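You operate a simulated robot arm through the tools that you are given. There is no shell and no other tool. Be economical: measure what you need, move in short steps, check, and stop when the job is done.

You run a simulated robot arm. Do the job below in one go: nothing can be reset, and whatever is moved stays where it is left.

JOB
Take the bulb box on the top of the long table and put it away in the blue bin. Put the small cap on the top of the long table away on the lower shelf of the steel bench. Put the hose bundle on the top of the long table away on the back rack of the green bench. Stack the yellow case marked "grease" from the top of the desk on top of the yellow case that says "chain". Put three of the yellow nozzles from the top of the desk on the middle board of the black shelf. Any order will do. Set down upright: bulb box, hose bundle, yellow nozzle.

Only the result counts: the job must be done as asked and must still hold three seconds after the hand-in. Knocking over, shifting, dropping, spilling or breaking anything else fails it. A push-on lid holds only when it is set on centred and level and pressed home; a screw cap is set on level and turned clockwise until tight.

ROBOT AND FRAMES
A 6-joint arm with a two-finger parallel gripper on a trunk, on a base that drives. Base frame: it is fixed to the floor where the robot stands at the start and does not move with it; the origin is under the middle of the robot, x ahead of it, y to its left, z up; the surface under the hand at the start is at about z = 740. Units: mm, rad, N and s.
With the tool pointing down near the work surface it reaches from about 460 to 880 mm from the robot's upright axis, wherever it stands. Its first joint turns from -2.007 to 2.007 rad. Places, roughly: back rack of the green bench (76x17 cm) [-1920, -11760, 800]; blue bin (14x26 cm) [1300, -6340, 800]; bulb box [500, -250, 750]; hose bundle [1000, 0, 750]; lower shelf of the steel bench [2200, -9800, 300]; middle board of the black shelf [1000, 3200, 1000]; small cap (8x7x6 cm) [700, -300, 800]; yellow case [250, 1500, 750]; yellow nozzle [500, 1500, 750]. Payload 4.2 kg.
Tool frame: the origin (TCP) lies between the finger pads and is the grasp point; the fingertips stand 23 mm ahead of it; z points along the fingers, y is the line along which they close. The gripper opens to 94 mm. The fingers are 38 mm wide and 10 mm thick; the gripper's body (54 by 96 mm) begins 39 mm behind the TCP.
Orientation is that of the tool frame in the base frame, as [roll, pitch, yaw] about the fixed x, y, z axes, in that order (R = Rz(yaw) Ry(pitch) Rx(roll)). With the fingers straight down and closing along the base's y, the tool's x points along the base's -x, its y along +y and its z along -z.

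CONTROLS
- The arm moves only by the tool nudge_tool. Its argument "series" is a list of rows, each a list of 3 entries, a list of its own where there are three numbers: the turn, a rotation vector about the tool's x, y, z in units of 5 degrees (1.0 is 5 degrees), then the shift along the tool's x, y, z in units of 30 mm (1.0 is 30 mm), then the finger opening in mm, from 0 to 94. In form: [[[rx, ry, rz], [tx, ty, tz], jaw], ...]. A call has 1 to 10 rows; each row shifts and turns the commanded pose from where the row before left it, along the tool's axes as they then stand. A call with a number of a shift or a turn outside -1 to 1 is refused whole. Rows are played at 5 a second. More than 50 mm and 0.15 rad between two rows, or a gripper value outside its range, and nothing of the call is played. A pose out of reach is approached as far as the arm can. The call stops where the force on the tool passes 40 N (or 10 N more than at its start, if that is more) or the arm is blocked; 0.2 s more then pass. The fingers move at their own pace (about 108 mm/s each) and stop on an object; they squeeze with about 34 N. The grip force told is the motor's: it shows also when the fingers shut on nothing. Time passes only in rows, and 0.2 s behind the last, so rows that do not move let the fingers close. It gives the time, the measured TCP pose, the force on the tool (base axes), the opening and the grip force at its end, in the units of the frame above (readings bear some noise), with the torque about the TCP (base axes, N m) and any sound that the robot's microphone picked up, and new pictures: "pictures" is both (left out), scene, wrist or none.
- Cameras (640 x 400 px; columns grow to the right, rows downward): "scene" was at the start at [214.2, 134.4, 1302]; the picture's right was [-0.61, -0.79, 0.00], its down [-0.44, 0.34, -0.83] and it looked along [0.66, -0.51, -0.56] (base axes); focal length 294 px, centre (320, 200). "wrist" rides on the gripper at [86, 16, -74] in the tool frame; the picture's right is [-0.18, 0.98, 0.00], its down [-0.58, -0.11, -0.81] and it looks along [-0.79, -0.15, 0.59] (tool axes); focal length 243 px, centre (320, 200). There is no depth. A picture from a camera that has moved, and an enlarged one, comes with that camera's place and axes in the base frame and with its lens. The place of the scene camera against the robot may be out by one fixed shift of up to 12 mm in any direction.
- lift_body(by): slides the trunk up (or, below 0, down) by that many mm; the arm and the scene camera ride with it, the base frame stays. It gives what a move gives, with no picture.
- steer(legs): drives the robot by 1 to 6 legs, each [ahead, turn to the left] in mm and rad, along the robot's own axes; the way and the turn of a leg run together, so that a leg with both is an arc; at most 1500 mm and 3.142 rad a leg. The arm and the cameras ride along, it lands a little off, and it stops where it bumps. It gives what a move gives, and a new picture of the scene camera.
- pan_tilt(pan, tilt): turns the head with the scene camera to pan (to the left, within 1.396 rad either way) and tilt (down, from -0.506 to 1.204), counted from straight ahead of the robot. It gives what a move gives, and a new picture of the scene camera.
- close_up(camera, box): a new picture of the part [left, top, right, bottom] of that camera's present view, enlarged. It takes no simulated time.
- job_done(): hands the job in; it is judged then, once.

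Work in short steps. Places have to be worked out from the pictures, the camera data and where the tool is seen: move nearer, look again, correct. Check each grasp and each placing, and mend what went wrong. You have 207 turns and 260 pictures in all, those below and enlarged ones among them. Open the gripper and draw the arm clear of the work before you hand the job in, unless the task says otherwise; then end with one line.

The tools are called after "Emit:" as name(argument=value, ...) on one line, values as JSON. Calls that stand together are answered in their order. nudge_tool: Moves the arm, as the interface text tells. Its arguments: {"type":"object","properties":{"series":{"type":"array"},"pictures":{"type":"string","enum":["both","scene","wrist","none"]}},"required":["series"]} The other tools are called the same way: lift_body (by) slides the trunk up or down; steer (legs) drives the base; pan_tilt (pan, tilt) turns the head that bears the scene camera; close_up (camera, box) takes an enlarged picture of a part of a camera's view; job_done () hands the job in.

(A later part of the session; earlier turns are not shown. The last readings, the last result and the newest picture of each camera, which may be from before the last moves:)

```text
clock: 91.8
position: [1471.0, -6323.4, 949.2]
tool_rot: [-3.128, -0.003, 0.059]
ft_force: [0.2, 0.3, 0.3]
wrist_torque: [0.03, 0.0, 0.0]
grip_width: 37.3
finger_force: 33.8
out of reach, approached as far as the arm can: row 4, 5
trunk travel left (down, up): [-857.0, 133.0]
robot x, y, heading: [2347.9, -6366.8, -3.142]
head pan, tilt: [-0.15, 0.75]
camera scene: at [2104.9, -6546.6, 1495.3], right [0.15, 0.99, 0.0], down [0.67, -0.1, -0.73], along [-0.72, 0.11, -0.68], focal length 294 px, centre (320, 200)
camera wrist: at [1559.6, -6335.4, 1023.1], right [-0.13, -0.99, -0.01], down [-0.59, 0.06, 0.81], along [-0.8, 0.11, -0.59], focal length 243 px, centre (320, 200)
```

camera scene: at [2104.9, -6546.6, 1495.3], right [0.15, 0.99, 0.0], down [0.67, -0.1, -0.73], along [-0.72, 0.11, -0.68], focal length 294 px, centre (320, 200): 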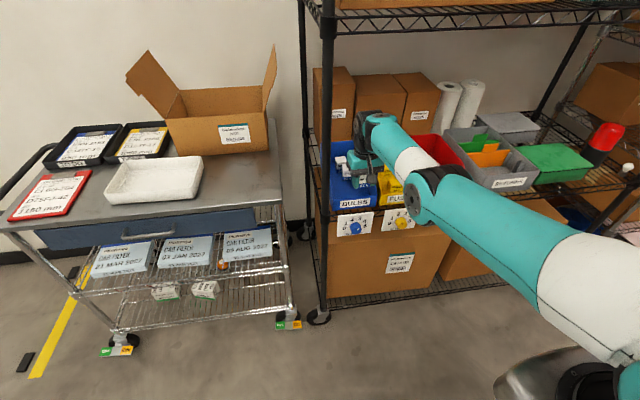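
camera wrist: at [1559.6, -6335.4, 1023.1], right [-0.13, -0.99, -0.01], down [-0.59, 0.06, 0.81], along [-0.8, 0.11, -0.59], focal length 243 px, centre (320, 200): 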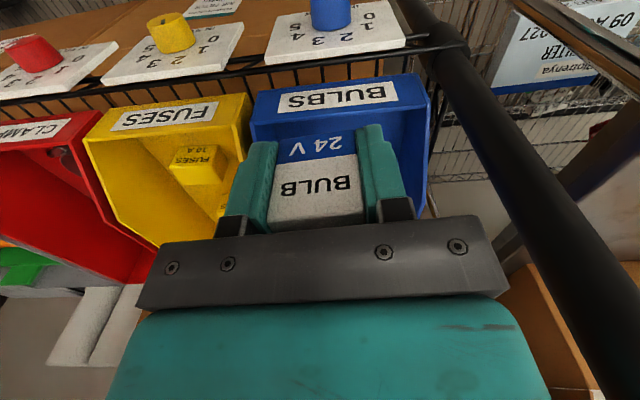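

Hand vertical, bin unmoved (y -6402…-6258, front 1442). I drive 106 mm ahead, then will lower with the trunk.

Emit:
steer(legs=[[105, 0]])

Emit:
nudge_tool(series=[[[0, 0, 0], [0, 0.2, 0], 20]], pictures="both")

```text
clock: 93.0
position: [1365.8, -6324.3, 948.6]
tool_rot: [-3.128, -0.005, 0.061]
ft_force: [0.0, -0.8, -1.0]
wrist_torque: [-0.02, 0.02, -0.02]
grip_width: 37.2
finger_force: 33.8
trunk travel left (down, up): [-857.0, 133.0]
robot x, y, heading: [2241.5, -6369.9, -3.136]
head pan, tilt: [-0.15, 0.75]
camera scene: at [1999.1, -6547.3, 1495.3], right [0.15, 0.99, 0.0], down [0.67, -0.1, -0.73], along [-0.72, 0.11, -0.68], focal length 294 px, centre (320, 200)
```

scene: 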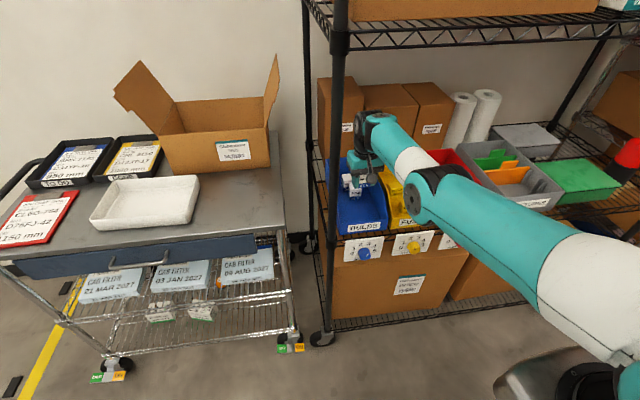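

```text
clock: 93.4
position: [1367.3, -6331.3, 948.4]
tool_rot: [-3.128, -0.004, 0.064]
ft_force: [-0.3, -0.4, -0.2]
wrist_torque: [0.02, -0.02, 0.01]
grip_width: 37.3
finger_force: 33.9
trunk travel left (down, up): [-857.0, 133.0]
robot x, y, heading: [2241.5, -6364.9, -3.138]
head pan, tilt: [-0.15, 0.75]
camera scene: at [1999.0, -6547.3, 1495.3], right [0.15, 0.99, 0.0], down [0.67, -0.1, -0.73], along [-0.72, 0.11, -0.68], focal length 294 px, centre (320, 200)
camera wrist: at [1454.0, -6343.5, 1023.0], right [-0.12, -0.99, -0.01], down [-0.59, 0.06, 0.81], along [-0.8, 0.11, -0.59], focal length 243 px, centre (320, 200)
```

scene: 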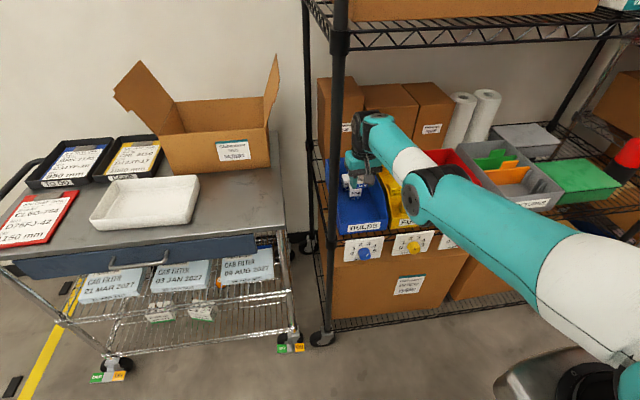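
wrist: 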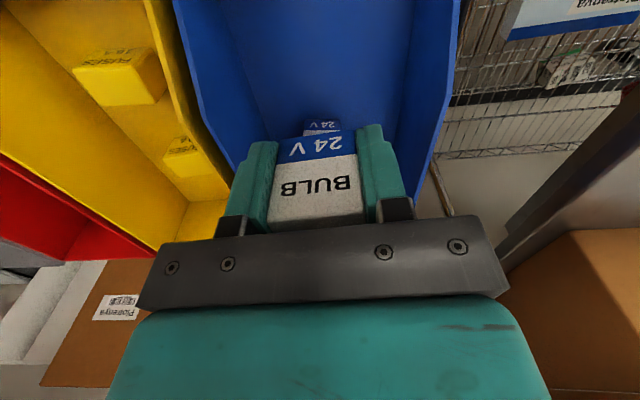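

Centred in the bin, other box about 40 mm further back. Lowering with the trunk.

Emit:
lift_body(by=-88)

Emit:
close_up(camera="wrist", box=[160, 40, 480, 240])

```text
clock: 94.7
position: [1366.9, -6331.2, 860.5]
tool_rot: [-3.126, -0.004, 0.063]
ft_force: [0.3, 0.2, 0.5]
wrist_torque: [0.02, -0.03, -0.05]
grip_width: 37.3
finger_force: 34.0
trunk travel left (down, up): [-769.0, 221.0]
robot x, y, heading: [2240.1, -6365.4, -3.136]
head pan, tilt: [-0.15, 0.75]
```

```text
2.00 times, centred on (320, 140) of wrist
camera zoom: at [1454.0, -6343.5, 935.2], right [-0.12, -0.99, -0.01], down [-0.59, 0.06, 0.81], along [-0.8, 0.11, -0.59], focal length 485 px, centre (320, 320)
```

zoom: 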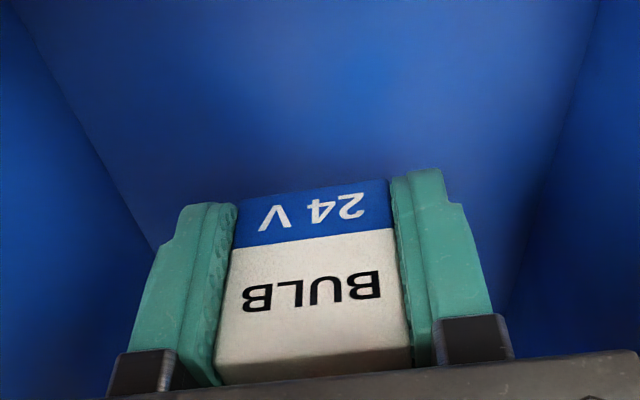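

The box slid up in the fingers in the jam; its bottom is now about at the fingertips. I lower further carefully.

Emit:
lift_body(by=-20)

Emit:
lift_body(by=-8)

Emit:
close_up(camera="wrist", box=[160, 40, 480, 240])

```text
clock: 95.3
position: [1366.3, -6331.1, 840.3]
tool_rot: [-3.13, -0.003, 0.065]
ft_force: [0.5, 0.2, 0.1]
wrist_torque: [0.02, -0.03, 0.02]
grip_width: 37.3
finger_force: 33.9
trunk travel left (down, up): [-749.0, 241.0]
robot x, y, heading: [2242.1, -6369.7, -3.143]
head pan, tilt: [-0.15, 0.75]
```

```text
clock: 95.9
position: [1367.2, -6332.4, 832.9]
tool_rot: [-3.127, -0.004, 0.061]
ft_force: [0.5, 0.3, -0.3]
wrist_torque: [-0.01, 0.01, -0.01]
grip_width: 37.4
finger_force: 33.9
trunk travel left (down, up): [-741.0, 249.0]
robot x, y, heading: [2240.7, -6365.4, -3.141]
head pan, tilt: [-0.15, 0.75]
```

```text
2.00 times, centred on (320, 140) of wrist
camera zoom: at [1454.0, -6343.5, 907.1], right [-0.12, -0.99, -0.01], down [-0.59, 0.06, 0.81], along [-0.8, 0.11, -0.59], focal length 485 px, centre (320, 320)
```

zoom: 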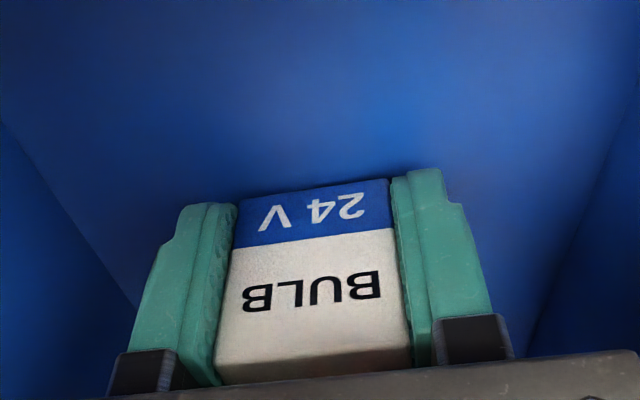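

Not yet in contact; 4 mm more, then check.

Emit:
lift_body(by=-4)

Emit:
lift_body(by=-2)

Emit:
lift_body(by=-2)

```text
clock: 96.4
position: [1367.3, -6331.1, 828.3]
tool_rot: [-3.128, -0.004, 0.062]
ft_force: [0.5, 0.2, -1.2]
wrist_torque: [0.03, -0.01, 0.03]
grip_width: 37.6
finger_force: 34.1
trunk travel left (down, up): [-737.0, 253.0]
robot x, y, heading: [2239.7, -6364.5, -3.139]
head pan, tilt: [-0.15, 0.75]
```

```text
clock: 96.9
position: [1367.3, -6331.5, 827.9]
tool_rot: [-3.128, -0.002, 0.064]
ft_force: [3.3, -0.4, 7.0]
wrist_torque: [-0.21, -0.02, 0.13]
grip_width: 37.0
finger_force: 33.8
trunk travel left (down, up): [-735.0, 255.0]
robot x, y, heading: [2240.1, -6366.9, -3.136]
head pan, tilt: [-0.15, 0.75]
```

```text
clock: 97.5
position: [1367.2, -6330.6, 827.4]
tool_rot: [-3.128, 0.0, 0.062]
ft_force: [7.5, 1.3, 23.5]
wrist_torque: [-0.59, -0.42, 0.23]
grip_width: 37.2
finger_force: 33.9
trunk travel left (down, up): [-733.0, 257.0]
robot x, y, heading: [2242.4, -6364.9, -3.144]
head pan, tilt: [-0.15, 0.75]
```

Contact. I ease 1 mm and open the fingers part-way.

Emit:
lift_body(by=2)

Emit:
nudge_tool(series=[[[0, 0, 0], [0, 0, 0], 60], [[0, 0, 0], [0, 0, 0], 60], [[0, 0, 0], [0, 0, 0], 60]], pictures="none")

Emit:
lift_body(by=110)

Emit:
close_up(camera="wrist", box=[160, 40, 480, 240])

```text
clock: 98.0
position: [1367.7, -6331.9, 828.3]
tool_rot: [-3.126, -0.001, 0.062]
ft_force: [0.7, 0.5, 18.8]
wrist_torque: [-0.5, 0.05, 0.07]
grip_width: 37.3
finger_force: 35.1
trunk travel left (down, up): [-735.0, 255.0]
robot x, y, heading: [2241.4, -6364.9, -3.142]
head pan, tilt: [-0.15, 0.75]
```

```text
clock: 98.8
position: [1367.2, -6331.6, 828.2]
tool_rot: [-3.129, -0.001, 0.061]
ft_force: [-3.8, 17.7, 20.0]
wrist_torque: [-0.25, 0.23, -0.24]
grip_width: 51.6
finger_force: 0.1
trunk travel left (down, up): [-735.0, 255.0]
robot x, y, heading: [2240.7, -6366.1, -3.137]
head pan, tilt: [-0.15, 0.75]
```

```text
clock: 100.2
position: [1366.0, -6331.1, 935.4]
tool_rot: [-3.128, -0.004, 0.064]
ft_force: [1.2, -0.5, 0.8]
wrist_torque: [0.0, 0.01, -0.01]
grip_width: 59.7
finger_force: 0.1
trunk travel left (down, up): [-845.0, 145.0]
robot x, y, heading: [2238.6, -6362.0, -3.134]
head pan, tilt: [-0.15, 0.75]
```

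```text
2.00 times, centred on (320, 140) of wrist
camera zoom: at [1454.1, -6343.3, 1011.0], right [-0.12, -0.99, -0.01], down [-0.59, 0.06, 0.81], along [-0.8, 0.11, -0.59], focal length 485 px, centre (320, 320)
```

zoom: 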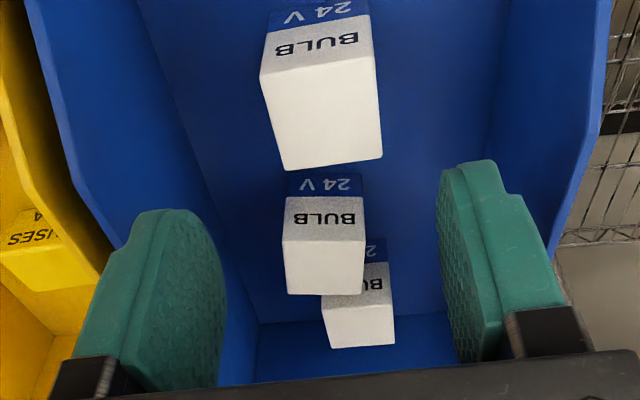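

The bulb box stands upright in the bin. I back out and check the bin's place.

Emit:
steer(legs=[[-350, 0]])

Emit:
close_up(camera="scene", box=[280, 100, 480, 240])

```text
clock: 101.8
position: [1562.8, -6328.8, 938.7]
tool_rot: [-3.129, 0.001, 0.061]
ft_force: [-0.5, -0.1, 0.9]
wrist_torque: [-0.04, 0.01, -0.02]
grip_width: 60.0
finger_force: 0.1
trunk travel left (down, up): [-845.0, 145.0]
robot x, y, heading: [2436.0, -6364.7, 3.141]
head pan, tilt: [-0.15, 0.75]
stopped in leg 1: the robot was blocked; the commanded pose is now the measured one
camera scene: at [2194.8, -6546.4, 1483.4], right [0.15, 0.99, 0.0], down [0.67, -0.1, -0.73], along [-0.72, 0.11, -0.68], focal length 294 px, centre (320, 200)
```

scene: 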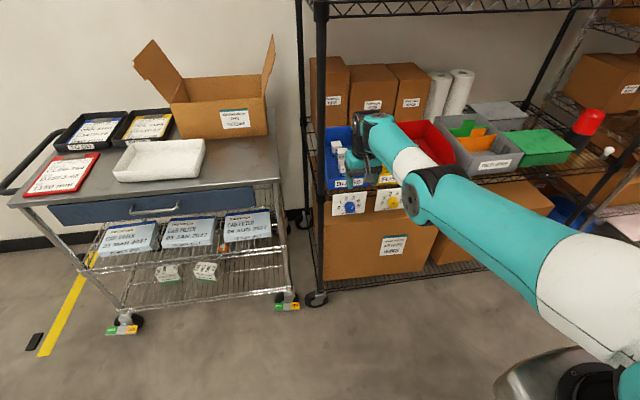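

```text
2.86 times, centred on (380, 170) of scene
camera zoom: at [2194.8, -6546.4, 1483.4], right [0.15, 0.99, 0.0], down [0.67, -0.1, -0.73], along [-0.72, 0.11, -0.68], focal length 839 px, centre (149, 286)
```

zoom: 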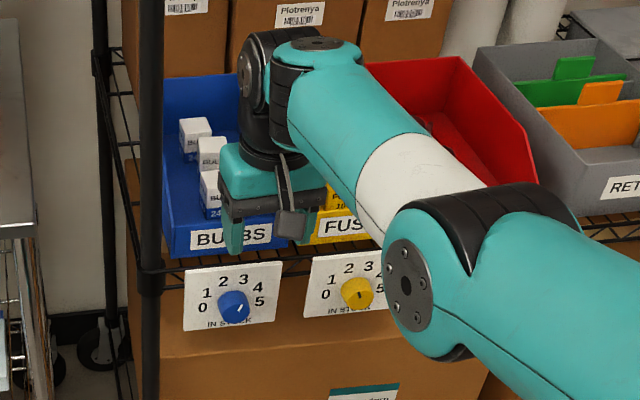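

The bulb box is in, bin in place. Something behind the robot blocked further reversing, so I'll stay clear of it. The elbow-down arm works best near-straight with a high trunk, so I raise the trunk and pull the hand in for driving.

Emit:
lift_body(by=144)

Emit:
nudge_tool(series=[[[0, 0, 0], [0.5, 0, 1], 60], [[0, 0, 0], [0.5, 0, 1], 60], [[0, 0, 0], [0.8, 0, 1], 60], [[0, 0, 0], [1, 0, 0.6], 60], [[0, 0, 0], [1, 0, 0.6], 60], [[0, 0, 0], [1, 0, 0.6], 60], [[0, 0, 0], [1, 0, 0.5], 60], [[0, 0, 0], [1, 0, 0.2], 60]], pictures="none")

Emit:
pan_tilt(pan=-1.39, tilt=0.6)

```text
clock: 103.5
position: [1563.2, -6328.2, 1081.6]
tool_rot: [-3.128, 0.0, 0.06]
ft_force: [0.4, 0.1, 0.1]
wrist_torque: [-0.03, -0.02, 0.01]
grip_width: 59.8
finger_force: 0.0
trunk travel left (down, up): [-989.0, 1.0]
robot x, y, heading: [2438.1, -6363.6, 3.145]
head pan, tilt: [-0.15, 0.75]
```

```text
clock: 105.3
position: [1653.0, -6328.8, 860.4]
tool_rot: [-3.128, -0.001, 0.06]
ft_force: [-0.3, 0.3, -0.8]
wrist_torque: [0.0, 0.01, -0.01]
grip_width: 59.8
finger_force: 0.0
out of reach, approached as far as the arm can: row 1, 2, 3, 4, 5, 6, 7, 8
trunk travel left (down, up): [-989.0, 1.0]
robot x, y, heading: [2439.7, -6365.7, 3.144]
head pan, tilt: [-0.15, 0.75]
```

```text
clock: 106.7
position: [1652.6, -6329.1, 860.6]
tool_rot: [-3.126, -0.003, 0.058]
ft_force: [-0.1, 0.4, 0.9]
wrist_torque: [0.01, 0.01, 0.01]
grip_width: 59.8
finger_force: 0.1
trunk travel left (down, up): [-989.0, 1.0]
robot x, y, heading: [2434.9, -6363.1, 3.142]
head pan, tilt: [-1.389, 0.6]
camera scene: at [2260.2, -6471.9, 1640.1], right [0.98, 0.18, 0.0], down [0.1, -0.56, -0.82], along [-0.15, 0.81, -0.57], focal length 294 px, centre (320, 200)
```

scene: 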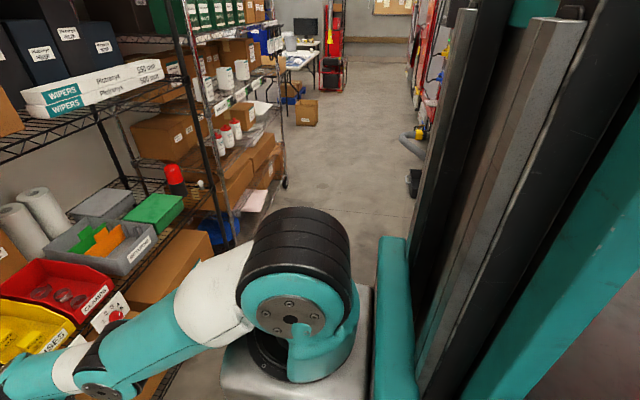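

Now pull straight inwards from the reach boundary.

Emit:
nudge_tool(series=[[[0, 0, 0], [1, 0, 0], 60], [[0, 0, 0], [1, 0, 0], 60], [[0, 0, 0], [1, 0, 0], 60], [[0, 0, 0], [1, 0, 0], 60], [[0, 0, 0], [1, 0, 0], 60], [[0, 0, 0], [1, 0, 0], 60], [[0, 0, 0], [0, 0, -1], 60], [[0, 0, 0], [0, 0, -1], 60]], pictures="scene")

```text
clock: 108.5
position: [1691.5, -6336.1, 808.5]
tool_rot: [-3.129, -0.001, 0.059]
ft_force: [0.7, 0.8, -0.3]
wrist_torque: [0.05, 0.02, 0.03]
grip_width: 60.1
finger_force: 0.1
out of reach, approached as far as the arm can: row 1, 2, 3, 4, 5, 6, 7, 8
trunk travel left (down, up): [-989.0, 1.0]
robot x, y, heading: [2433.4, -6364.6, 3.138]
head pan, tilt: [-1.389, 0.6]
camera scene: at [2260.4, -6471.8, 1640.1], right [0.98, 0.18, 0.0], down [0.1, -0.56, -0.83], along [-0.15, 0.81, -0.56], focal length 294 px, centre (320, 200)
```

scene: 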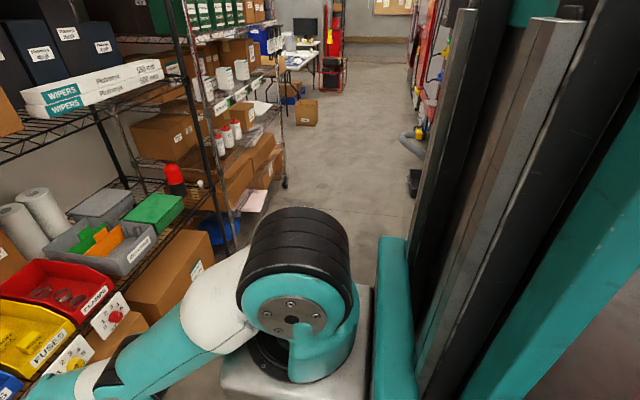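

I take a look at the arm itself to understand its posture.

Emit:
pan_tilt(pan=-0.6, tilt=0.9)

```text
clock: 109.7
position: [1690.9, -6336.0, 808.9]
tool_rot: [-3.127, -0.002, 0.061]
ft_force: [0.0, 0.5, -0.2]
wrist_torque: [0.03, 0.04, 0.0]
grip_width: 60.1
finger_force: 0.2
trunk travel left (down, up): [-989.0, 1.0]
robot x, y, heading: [2433.2, -6366.6, 3.135]
head pan, tilt: [-0.6, 0.901]
camera scene: at [2214.0, -6516.1, 1615.4], right [0.57, 0.82, 0.0], down [0.65, -0.44, -0.62], along [-0.51, 0.35, -0.78], focal length 294 px, centre (320, 200)
```

scene: 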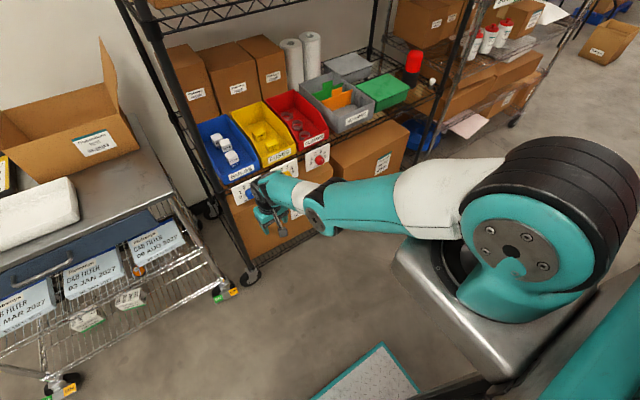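

The elbow looks bent slightly the wrong way (at its limit). I stretch the arm fully outward, then will step down sharply so that it folds the proper way.

Emit:
nudge_tool(series=[[[0, 0, 0], [-1, 0, 0], 60], [[0, 0, 0], [-1, 0, 0], 60], [[0, 0, 0], [-1, 0, 0], 60], [[0, 0, 0], [-1, 0, 0], 60], [[0, 0, 0], [-1, 0, 0], 60]], pictures="none")

```text
clock: 110.9
position: [1653.6, -6333.5, 854.2]
tool_rot: [-3.127, -0.002, 0.06]
ft_force: [-0.2, 0.0, 0.4]
wrist_torque: [0.0, 0.01, 0.02]
grip_width: 59.9
finger_force: 0.0
out of reach, approached as far as the arm can: row 1, 2, 3, 4, 5
trunk travel left (down, up): [-989.0, 1.0]
robot x, y, heading: [2441.0, -6364.4, 3.146]
head pan, tilt: [-0.6, 0.901]
```

Emit:
nudge_tool(series=[[[0, 0, 0], [-1, 0, 0], 60], [[0, 0, 0], [-1, 0, 0], 60], [[0, 0, 0], [-1, 0, 0], 60], [[0, 0, 0], [-1, 0, 0], 60], [[0, 0, 0], [-1, 0, 0], 60], [[0, 0, 0], [-1, 0, 0], 60], [[0, 0, 0], [-1, 0, 0], 60], [[0, 0, 0], [-1, 0, 0], 60]], pictures="none")

```text
clock: 112.7
position: [1611.0, -6328.0, 932.9]
tool_rot: [-3.127, -0.002, 0.06]
ft_force: [0.1, 0.3, 0.3]
wrist_torque: [-0.04, 0.02, -0.02]
grip_width: 60.1
finger_force: 0.1
out of reach, approached as far as the arm can: row 1, 2, 3, 4, 5, 6, 7, 8
trunk travel left (down, up): [-989.0, 1.0]
robot x, y, heading: [2437.9, -6363.7, 3.14]
head pan, tilt: [-0.6, 0.901]
```

Emit:
nudge_tool(series=[[[0, 0, 0], [0.65, 0, 0.8], 60], [[0, 0, 0], [0.65, 0, 0.8], 60], [[0, 0, 0], [1, 0, 1], 60], [[0, 0, 0], [1, 0, 1], 60], [[0, 0, 0], [1, 0, 1], 60], [[0, 0, 0], [1, 0, 0], 60], [[0, 0, 0], [1, 0, 0], 60], [[0, 0, 0], [1, 0, 0], 60]], pictures="none")

```text
clock: 114.5
position: [1828.5, -6315.4, 793.9]
tool_rot: [-3.127, 0.001, 0.058]
ft_force: [-0.5, 0.4, -0.1]
wrist_torque: [-0.02, 0.04, -0.04]
grip_width: 60.0
finger_force: 0.1
trunk travel left (down, up): [-989.0, 1.0]
robot x, y, heading: [2435.0, -6364.7, 3.138]
head pan, tilt: [-0.6, 0.901]
```

It folds properly now. I raise the hand and bring the trunk back to a normal height for driving, and check the posture.

Emit:
nudge_tool(series=[[[0, 0, 0], [0.2, 0, -1], 60], [[0, 0, 0], [0.2, 0, -1], 60], [[0, 0, 0], [0.2, 0, -1], 60], [[0, 0, 0], [0.2, 0, -1], 60], [[0, 0, 0], [0.2, 0, -1], 60], [[0, 0, 0], [0.2, 0, -1], 60]], pictures="scene")

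```text
clock: 115.9
position: [1864.5, -6316.5, 973.3]
tool_rot: [-3.127, -0.002, 0.057]
ft_force: [-0.1, 0.9, 0.4]
wrist_torque: [0.02, 0.0, 0.01]
grip_width: 59.9
finger_force: 0.0
trunk travel left (down, up): [-989.0, 1.0]
robot x, y, heading: [2434.7, -6364.5, 3.145]
head pan, tilt: [-0.6, 0.901]
camera scene: at [2213.7, -6516.1, 1615.3], right [0.57, 0.82, 0.0], down [0.65, -0.44, -0.62], along [-0.51, 0.35, -0.78], focal length 294 px, centre (320, 200)
```

scene: 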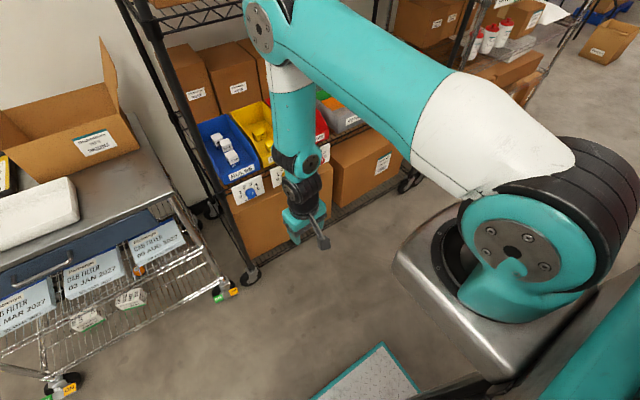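

Posture restored. I drive back north through the corridor to the truck side of the long table (hose and cap are reachable from there).

Emit:
pan_tilt(pan=0.0, tilt=0.45)

Emit:
steer(legs=[[180, 0], [0, -1.571], [1500, 0], [1500, 0], [1500, 0], [1300, 0]])

```text
clock: 116.9
position: [1864.8, -6314.8, 972.1]
tool_rot: [-3.128, -0.002, 0.06]
ft_force: [0.2, -0.4, 0.5]
wrist_torque: [0.02, 0.01, -0.01]
grip_width: 59.9
finger_force: 0.1
trunk travel left (down, up): [-989.0, 1.0]
robot x, y, heading: [2430.8, -6366.6, 3.138]
head pan, tilt: [0.0, 0.45]
camera scene: at [2184.4, -6558.7, 1653.6], right [0.0, 1.0, 0.0], down [0.44, 0.0, -0.9], along [-0.9, 0.0, -0.44], focal length 294 px, centre (320, 200)
```

scene: 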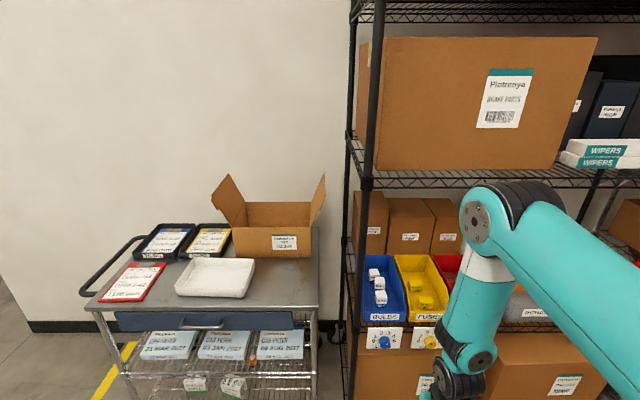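

```text
clock: 133.1
position: [2508.2, -3572.7, 974.1]
tool_rot: [-3.126, 0.002, -1.575]
ft_force: [-1.1, 3.2, -3.2]
wrist_torque: [-0.25, 0.0, -0.02]
grip_width: 60.0
finger_force: 0.0
trunk travel left (down, up): [-989.0, 1.0]
robot x, y, heading: [2425.0, -4132.9, 1.508]
head pan, tilt: [0.0, 0.45]
stopped in leg 4: the robot was blocked; the commanded pose is now the measured one
camera scene: at [2236.4, -3868.3, 1652.3], right [1.0, -0.06, 0.0], down [-0.03, -0.44, -0.9], along [0.06, 0.9, -0.44], focal length 294 px, centre (320, 200)
```

scene: 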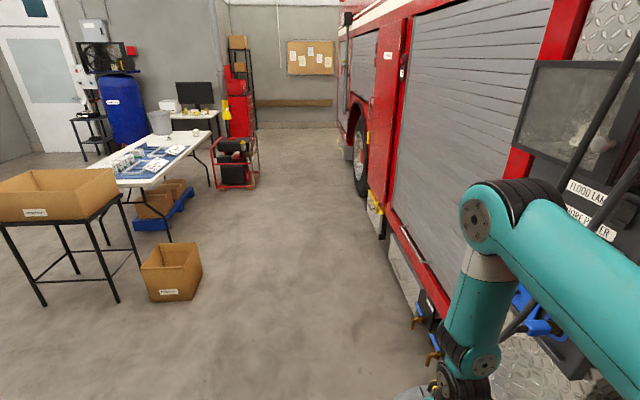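

Drifted right and touched near the truck. I back off, steer a bit left and continue to the table's truck side.

Emit:
steer(legs=[[-150, 0], [0, 0.17], [1500, 0], [1500, 0], [780, 0], [0, 1.46]])

```text
clock: 156.4
position: [1542.7, -483.7, 976.1]
tool_rot: [-3.125, 0.004, 0.026]
ft_force: [-0.9, -0.4, -0.2]
wrist_torque: [-0.01, 0.01, -0.01]
grip_width: 60.4
finger_force: 0.0
trunk travel left (down, up): [-989.0, 1.0]
robot x, y, heading: [2105.2, -553.3, 3.109]
head pan, tilt: [0.0, 0.45]
camera scene: at [1842.5, -737.0, 1653.7], right [0.03, 1.0, 0.0], down [0.43, -0.01, -0.9], along [-0.9, 0.03, -0.44], focal length 294 px, centre (320, 200)
```

scene: 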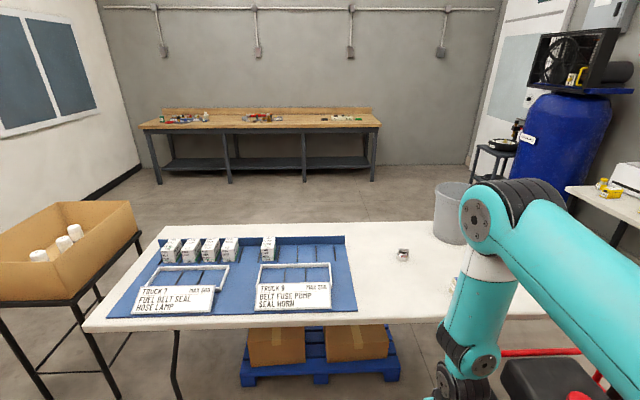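

Cap seen at about (666,-291). I raise the hand, lower the trunk, and drive to about x=1400.

Emit:
nudge_tool(series=[[[0, 0, 0], [0, 0, -1], 90], [[0, 0, 0], [0, 0, -1], 90], [[0, 0, 0], [0, 0, -1], 90], [[0, 0, 0], [0, 0, -1], 90], [[0, 0, 0], [0, 0, -1], 90]], pictures="none")

Emit:
lift_body(by=-200)

Emit:
steer(legs=[[710, 0.03]])

```text
clock: 157.6
position: [1543.8, -486.9, 1127.9]
tool_rot: [-3.125, 0.003, 0.026]
ft_force: [0.0, 0.3, -0.3]
wrist_torque: [-0.02, -0.03, 0.0]
grip_width: 89.9
finger_force: 0.0
trunk travel left (down, up): [-989.0, 1.0]
robot x, y, heading: [2102.8, -550.5, 3.106]
head pan, tilt: [0.0, 0.45]
```

```text
clock: 159.8
position: [1542.7, -487.4, 927.1]
tool_rot: [-3.126, 0.004, 0.027]
ft_force: [0.3, 1.2, 0.5]
wrist_torque: [-0.01, -0.03, -0.01]
grip_width: 90.0
finger_force: 0.0
trunk travel left (down, up): [-789.0, 201.0]
robot x, y, heading: [2106.6, -550.1, 3.106]
head pan, tilt: [0.0, 0.45]
```

```text
clock: 163.6
position: [851.7, -497.5, 928.1]
tool_rot: [-3.125, 0.004, 0.064]
ft_force: [-0.9, 0.5, 1.0]
wrist_torque: [0.01, 0.07, 0.01]
grip_width: 90.0
finger_force: 0.0
trunk travel left (down, up): [-789.0, 201.0]
robot x, y, heading: [1409.5, -541.0, -3.136]
head pan, tilt: [0.0, 0.45]
camera scene: at [1159.5, -735.6, 1453.7], right [0.0, 1.0, 0.0], down [0.44, 0.0, -0.9], along [-0.9, 0.0, -0.44], focal length 294 px, centre (320, 200)
```

scene: 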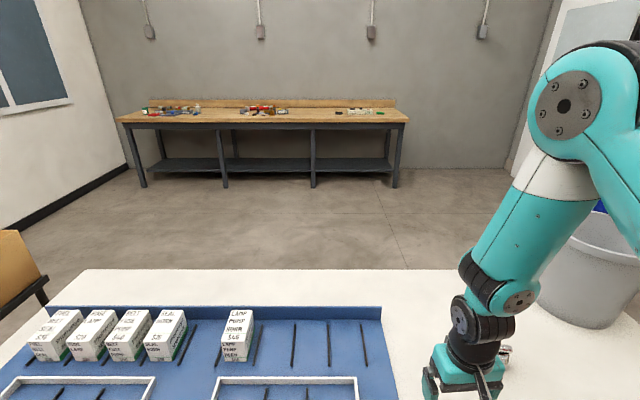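

Move the hand toward the cap for a wrist view.

Emit:
nudge_tool(series=[[[0, 0, 0], [-0.4, -1, 0], 90], [[0, 0, 0], [-0.4, -1, 0], 90], [[0, 0, 0], [-0.4, -1, 0], 90], [[0, 0, 0], [-0.4, -1, 0], 90], [[0, 0, 0], [-0.4, -1, 0], 90], [[0, 0, 0], [-0.4, -1, 0], 90]], pictures="wrist")

```text
clock: 165.0
position: [768.5, -324.3, 927.5]
tool_rot: [-3.126, 0.004, 0.065]
ft_force: [-0.3, -0.3, -0.4]
wrist_torque: [0.02, -0.01, 0.02]
grip_width: 90.2
finger_force: 0.1
trunk travel left (down, up): [-789.0, 201.0]
robot x, y, heading: [1409.5, -540.0, -3.137]
head pan, tilt: [0.0, 0.45]
camera wrist: at [855.0, -335.8, 1002.1], right [-0.12, -0.99, -0.01], down [-0.58, 0.06, 0.81], along [-0.8, 0.11, -0.59], focal length 243 px, centre (320, 200)
```

wrist: 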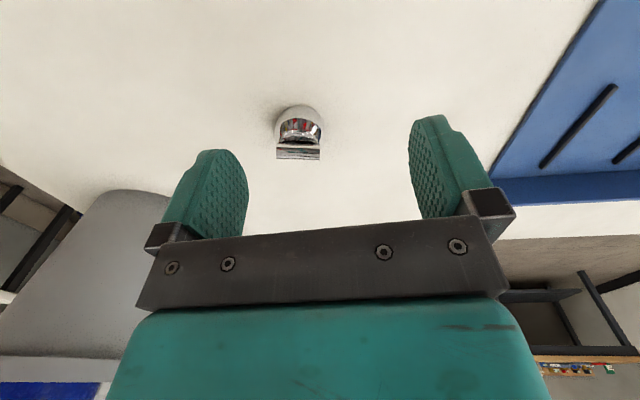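

Emit:
close_up(camera="wrist", box=[240, 80, 370, 180])

```text
4.00 times, centred on (305, 130) of wrist
camera zoom: at [855.0, -335.8, 1002.1], right [-0.12, -0.99, -0.01], down [-0.58, 0.06, 0.81], along [-0.8, 0.11, -0.59], focal length 970 px, centre (380, 480)
```

zoom: 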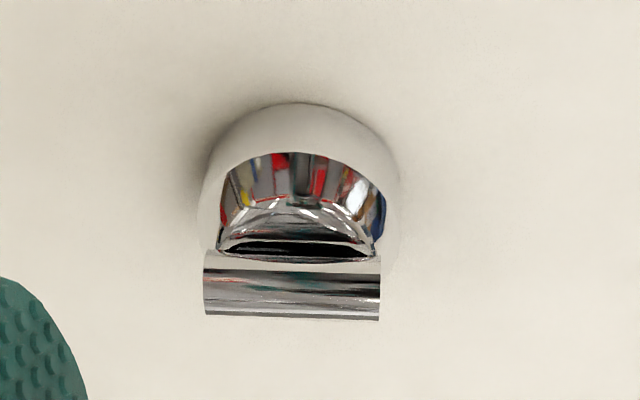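

The cap has a cross bar on top running about along y. I'll grasp it with the hand pitched 45° forward (so it can go flat under a bench later); first turn and tilt.

Emit:
nudge_tool(series=[[[0, 0, 1], [0, 0, 0], 90], [[0, 0, 1], [0, 0, 0], 90], [[0, -1, 0], [0, 0, 0], 90], [[0, -1, 0], [0, 0, 0], 90], [[0, -1, 0], [0, 0, 0], 90], [[0, -1, 0], [0, 0, 0], 90], [[0, -1, 0], [0, 0, 0], 90], [[0, -1, 0], [0, 0, 0], 90], [[0, -1, 0], [0, 0, 0], 90], [[0, -1, 0], [0, 0, 0], 90]], pictures="wrist")

```text
clock: 167.2
position: [766.8, -322.3, 930.0]
tool_rot: [-3.121, 0.706, -0.098]
ft_force: [0.6, -1.2, -1.1]
wrist_torque: [0.03, 0.02, -0.04]
grip_width: 89.8
finger_force: 0.1
trunk travel left (down, up): [-789.0, 201.0]
robot x, y, heading: [1411.4, -540.1, -3.137]
head pan, tilt: [0.0, 0.45]
camera wrist: at [879.0, -351.6, 931.3], right [-0.25, -0.96, 0.1], down [0.09, 0.08, 0.99], along [-0.96, 0.25, 0.07], focal length 243 px, centre (320, 200)
```

wrist: 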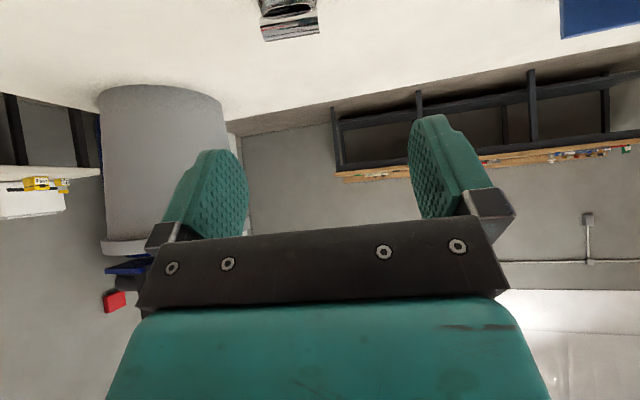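

Cap bar at (667,-286,790). I approach along the tool axis, stopping short to check.

Emit:
nudge_tool(series=[[[0, 0, 0], [0.5, -0.9, 0], 90], [[0, 0, 0], [0, 0, 1], 90], [[0, 0, 0], [0, 0, 1], 90], [[0, 0, 0], [0, 0, 1], 90], [[0, 0, 0], [0, 0, 1], 90]], pictures="both")

```text
clock: 168.4
position: [706.6, -286.4, 828.8]
tool_rot: [-3.123, 0.705, -0.099]
ft_force: [-0.2, 0.1, 0.9]
wrist_torque: [-0.04, 0.0, 0.04]
grip_width: 90.0
finger_force: 0.0
trunk travel left (down, up): [-789.0, 201.0]
robot x, y, heading: [1412.7, -541.3, -3.138]
head pan, tilt: [0.0, 0.45]
camera scene: at [1159.9, -735.6, 1453.8], right [0.0, 1.0, 0.0], down [0.44, 0.0, -0.9], along [-0.9, 0.0, -0.44], focal length 294 px, centre (320, 200)
camera wrist: at [818.1, -315.5, 829.7], right [-0.25, -0.96, 0.1], down [0.09, 0.08, 0.99], along [-0.96, 0.26, 0.06], focal length 243 px, centre (320, 200)
```

scene: 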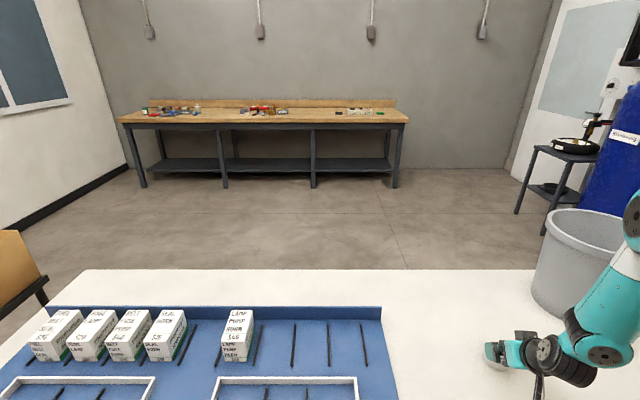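
wrist: 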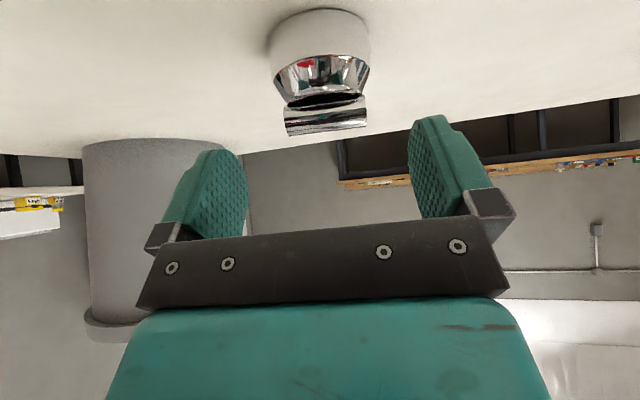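

Aligned. Final approach and close on the bar.

Emit:
nudge_tool(series=[[[0, 0, 0], [-0.08, 0.05, 0.95], 90], [[0, 0, 0], [0, 0, 0.95], 90], [[0, 0, 0], [0, 0, 0], 30], [[0, 0, 0], [0, 0, 0], 30], [[0, 0, 0], [0, 0, 0], 30]], pictures="wrist")

```text
clock: 169.6
position: [665.8, -281.9, 786.4]
tool_rot: [-3.124, 0.705, -0.098]
ft_force: [0.7, -0.2, 0.8]
wrist_torque: [-0.03, -0.01, -0.03]
grip_width: 70.1
finger_force: 33.5
trunk travel left (down, up): [-789.0, 201.0]
robot x, y, heading: [1412.9, -544.5, -3.133]
head pan, tilt: [0.0, 0.45]
camera wrist: at [778.1, -310.5, 787.5], right [-0.25, -0.96, 0.1], down [0.09, 0.09, 0.99], along [-0.96, 0.26, 0.06], focal length 243 px, centre (320, 200)
```

wrist: 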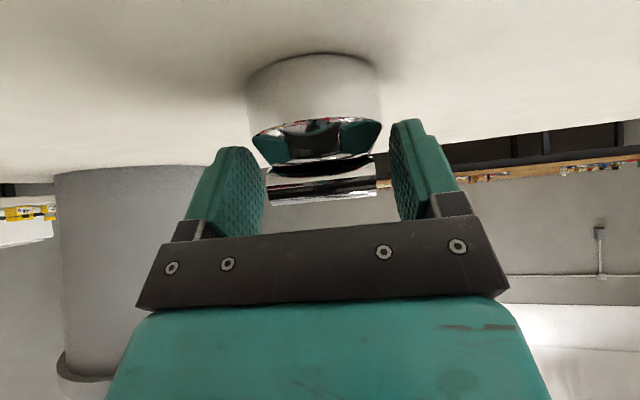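

The fingers caught the base rim (70 mm) with their corners. I open, go up 13 mm and grip just the bar.

Emit:
nudge_tool(series=[[[0, 0, 0], [0, 0, 0], 90], [[0, 0, 0], [-0.28, 0, -0.33], 90], [[0, 0, 0], [0, 0, 0], 90], [[0, 0, 0], [0, 0, 0], 30], [[0, 0, 0], [0, 0, 0], 30], [[0, 0, 0], [0, 0, 0], 30]], pictures="wrist")

```text
clock: 171.0
position: [666.1, -283.0, 800.6]
tool_rot: [-3.122, 0.705, -0.097]
ft_force: [-0.4, 0.3, 2.0]
wrist_torque: [0.01, -0.01, 0.03]
grip_width: 70.0
finger_force: 33.7
trunk travel left (down, up): [-789.0, 201.0]
robot x, y, heading: [1408.1, -540.8, -3.137]
head pan, tilt: [0.0, 0.45]
camera wrist: at [777.9, -311.7, 801.5], right [-0.25, -0.96, 0.1], down [0.09, 0.08, 0.99], along [-0.96, 0.26, 0.06], focal length 243 px, centre (320, 200)
```

wrist: 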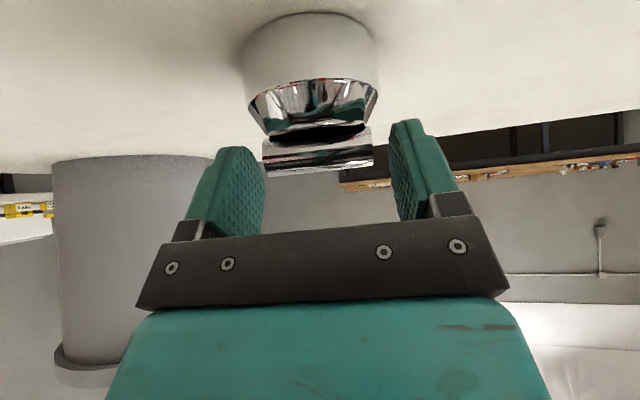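

It's still 70 mm, so the cap's grippable body is that wide. I go back down deeper for a firm hold and lift a little to test.

Emit:
nudge_tool(series=[[[0, 0, 0], [0, 0, 0], 90], [[0, 0, 0], [0.28, 0, 0.33], 90], [[0, 0, 0], [0.15, 0, 0.18], 90], [[0, 0, 0], [0, 0, 0], 30], [[0, 0, 0], [0, 0, 0], 30], [[0, 0, 0], [0, 0, 0], 30], [[0, 0, 0], [-0.65, 0, -0.76], 30], [[0, 0, 0], [-0.65, 0, -0.76], 30]], pictures="wrist")

```text
clock: 172.8
position: [666.5, -285.2, 838.6]
tool_rot: [-3.122, 0.701, -0.098]
ft_force: [0.1, 0.1, -3.1]
wrist_torque: [0.0, 0.0, 0.02]
grip_width: 70.0
finger_force: 33.9
trunk travel left (down, up): [-789.0, 201.0]
robot x, y, heading: [1409.7, -542.2, -3.141]
head pan, tilt: [0.0, 0.45]
camera wrist: at [777.8, -314.3, 839.7], right [-0.25, -0.96, 0.1], down [0.09, 0.09, 0.99], along [-0.96, 0.26, 0.06], focal length 243 px, centre (320, 200)
```

wrist: 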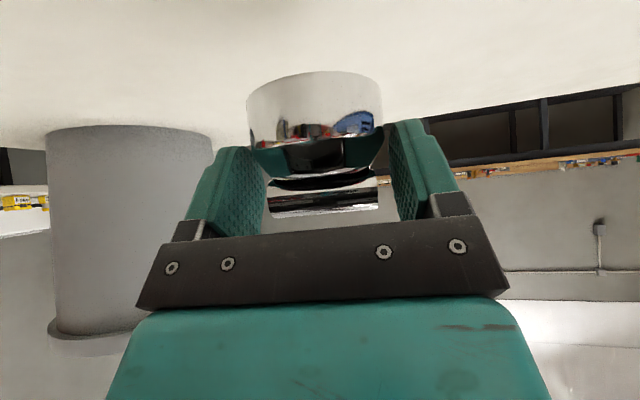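

Cap held level. I raise it, back off, turn toward -y and drive down the corridor.

Emit:
nudge_tool(series=[[[0, 0, 0], [-0.5, 0, -0.9], 30], [[0, 0, 0], [-0.3, 0.6, -1], 30], [[0, 0, 0], [-0.3, 0.6, -1], 30], [[0, 0, 0], [-0.3, 0.6, -1], 30], [[0, 0, 0], [-0.3, 0.6, -1], 30]], pictures="none")

Emit:
steer(legs=[[-740, 0], [0, 1.571], [1500, 0], [1500, 0], [1200, 0]])

```text
clock: 174.0
position: [713.5, -364.6, 985.6]
tool_rot: [-3.122, 0.704, -0.099]
ft_force: [-1.0, -0.2, -1.9]
wrist_torque: [-0.03, -0.03, 0.01]
grip_width: 70.0
finger_force: 34.1
trunk travel left (down, up): [-789.0, 201.0]
robot x, y, heading: [1408.6, -539.8, -3.137]
head pan, tilt: [0.0, 0.45]
```

```text
clock: 202.0
position: [1981.3, -5511.0, 985.2]
tool_rot: [-3.123, 0.704, 1.458]
ft_force: [1.0, -0.2, -2.1]
wrist_torque: [-0.01, 0.02, 0.01]
grip_width: 70.1
finger_force: 34.6
trunk travel left (down, up): [-789.0, 201.0]
robot x, y, heading: [2171.3, -4816.1, -1.582]
head pan, tilt: [0.0, 0.45]
camera scene: at [2352.8, -5060.8, 1453.7], right [-1.0, 0.01, 0.0], down [0.01, 0.44, -0.9], along [-0.01, -0.9, -0.44], focal length 294 px, centre (320, 200)
```

scene: 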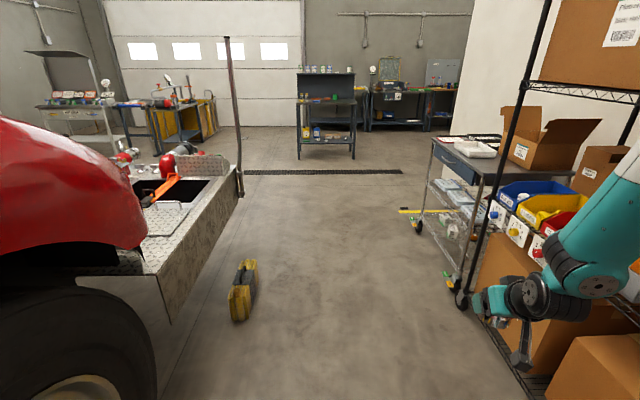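

I enlarge the benches ahead.

Emit:
close_up(camera="scene", box=[270, 40, 470, 170])

Emit:
close_up(camera="scene", box=[30, 40, 230, 170])

```text
3.08 times, centred on (370, 105) of scene
camera zoom: at [2352.8, -5060.8, 1453.7], right [-1.0, 0.01, 0.0], down [0.01, 0.44, -0.9], along [-0.01, -0.9, -0.44], focal length 903 px, centre (166, 492)
```

zoom: 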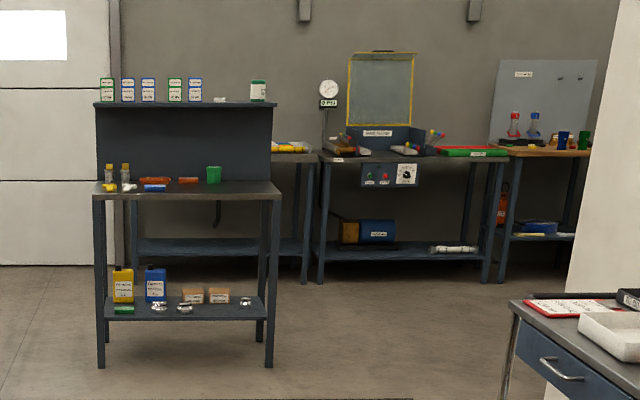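

```text
3.08 times, centred on (130, 105) of scene
camera zoom: at [2352.8, -5060.8, 1453.7], right [-1.0, 0.01, 0.0], down [0.01, 0.44, -0.9], along [-0.01, -0.9, -0.44], focal length 903 px, centre (905, 492)
```

zoom: 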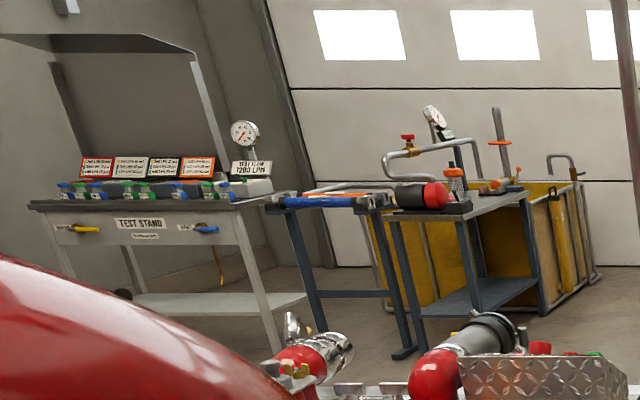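

The lower shelf of the steel bench (already with chrome caps) is straight ahead at y≈-9450. I drive up to it.

Emit:
steer(legs=[[0, 0.02], [1500, 0], [1500, 0], [650, 0]])

Emit:
pan_tilt(pan=-0.15, tilt=0.75)

```text
clock: 220.0
position: [2074.3, -9174.7, 985.3]
tool_rot: [-3.121, 0.705, 1.493]
ft_force: [0.0, 0.1, -2.8]
wrist_torque: [0.0, -0.03, -0.01]
grip_width: 70.0
finger_force: 34.4
trunk travel left (down, up): [-789.0, 201.0]
robot x, y, heading: [2236.4, -8476.6, -1.55]
head pan, tilt: [0.0, 0.45]
camera scene: at [2431.1, -8712.3, 1453.7], right [-1.0, -0.02, 0.0], down [-0.01, 0.44, -0.9], along [0.02, -0.9, -0.44], focal length 294 px, centre (320, 200)
```

scene: 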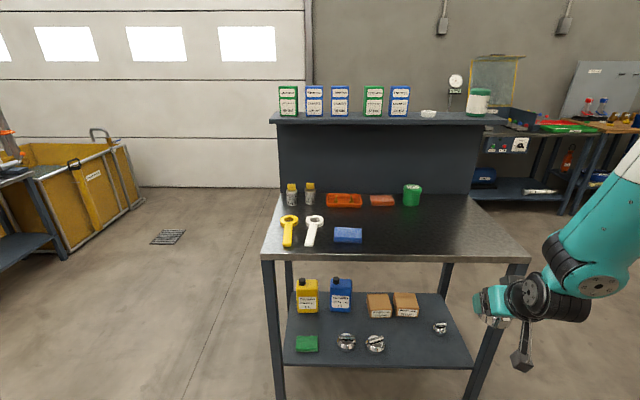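

```text
clock: 220.8
position: [2075.9, -9174.8, 985.1]
tool_rot: [-3.122, 0.703, 1.493]
ft_force: [0.0, 0.0, -3.1]
wrist_torque: [0.02, -0.01, 0.01]
grip_width: 69.9
finger_force: 33.4
trunk travel left (down, up): [-789.0, 201.0]
robot x, y, heading: [2242.4, -8475.9, -1.555]
head pan, tilt: [-0.15, 0.75]
camera scene: at [2418.5, -8702.7, 1427.3], right [-0.99, 0.13, 0.0], down [0.09, 0.68, -0.73], along [-0.09, -0.73, -0.68], focal length 294 px, centre (320, 200)
```

scene: 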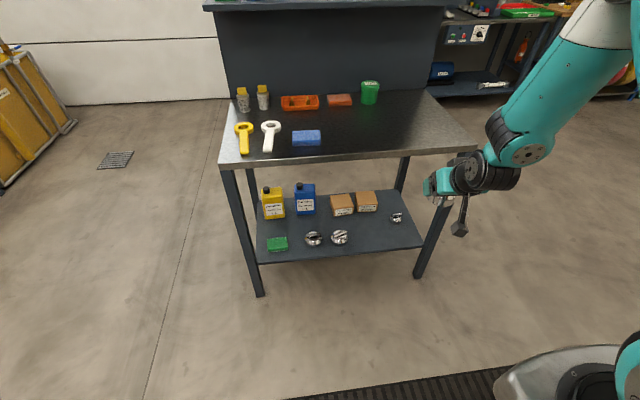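

There is a free spot at the shelf front near (2050,-9590), between two caps. I extend the arm, lower the trunk in front of the bench, and then drive in.

Emit:
nudge_tool(series=[[[0, 0, 0], [-0.76, 0, 0.65], 30], [[0, 0, 0], [-0.76, 0, 0.65], 30], [[0, 0, 0], [-0.76, 0, 0.65], 30], [[0, 0, 0], [-0.76, 0, 0.65], 30]], pictures="none")

Emit:
lift_body(by=-550)

Emit:
pan_tilt(pan=-0.3, tilt=0.45)

Emit:
close_up(camera="wrist", box=[0, 0, 640, 400])

```text
clock: 221.8
position: [2065.6, -9295.5, 982.4]
tool_rot: [-3.124, 0.704, 1.492]
ft_force: [0.4, 0.1, -2.2]
wrist_torque: [0.06, -0.02, 0.01]
grip_width: 69.7
finger_force: 34.1
trunk travel left (down, up): [-789.0, 201.0]
robot x, y, heading: [2240.3, -8473.1, -1.547]
head pan, tilt: [-0.15, 0.75]
```

```text
refused: -550 is not a number from -400 to 400
```

```text
clock: 222.6
position: [2065.1, -9295.9, 982.4]
tool_rot: [-3.123, 0.704, 1.494]
ft_force: [0.4, -0.6, -1.8]
wrist_torque: [0.02, 0.0, 0.01]
grip_width: 70.1
finger_force: 34.1
trunk travel left (down, up): [-789.0, 201.0]
robot x, y, heading: [2238.3, -8475.6, -1.545]
head pan, tilt: [-0.3, 0.45]
camera scene: at [2403.9, -8708.9, 1453.6], right [-0.96, 0.27, 0.0], down [0.12, 0.42, -0.9], along [-0.25, -0.87, -0.44], focal length 294 px, centre (320, 200)
```

scene: 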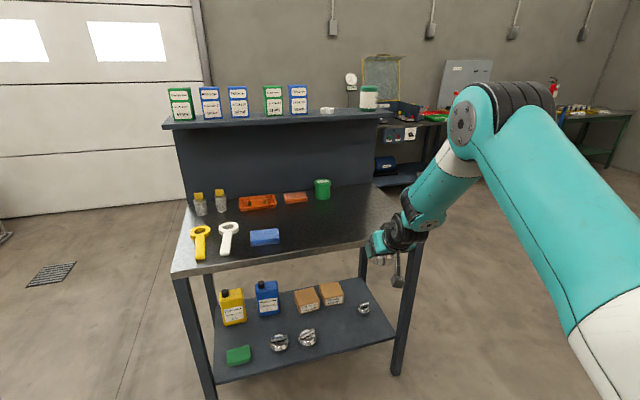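

```text
1.00 times, centred on (320, 200) of wrist (not enlarged: the box is as wide or as high as the picture)
camera zoom: at [2091.3, -9183.3, 982.9], right [0.97, -0.23, 0.1], down [-0.09, 0.09, 0.99], along [-0.24, -0.97, 0.06], focal length 243 px, centre (320, 200)
```

zoom: 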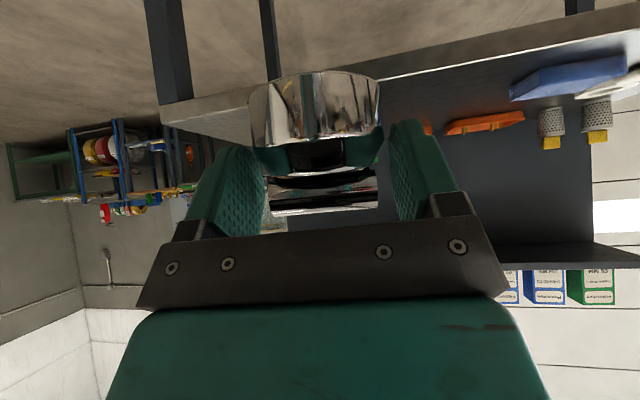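

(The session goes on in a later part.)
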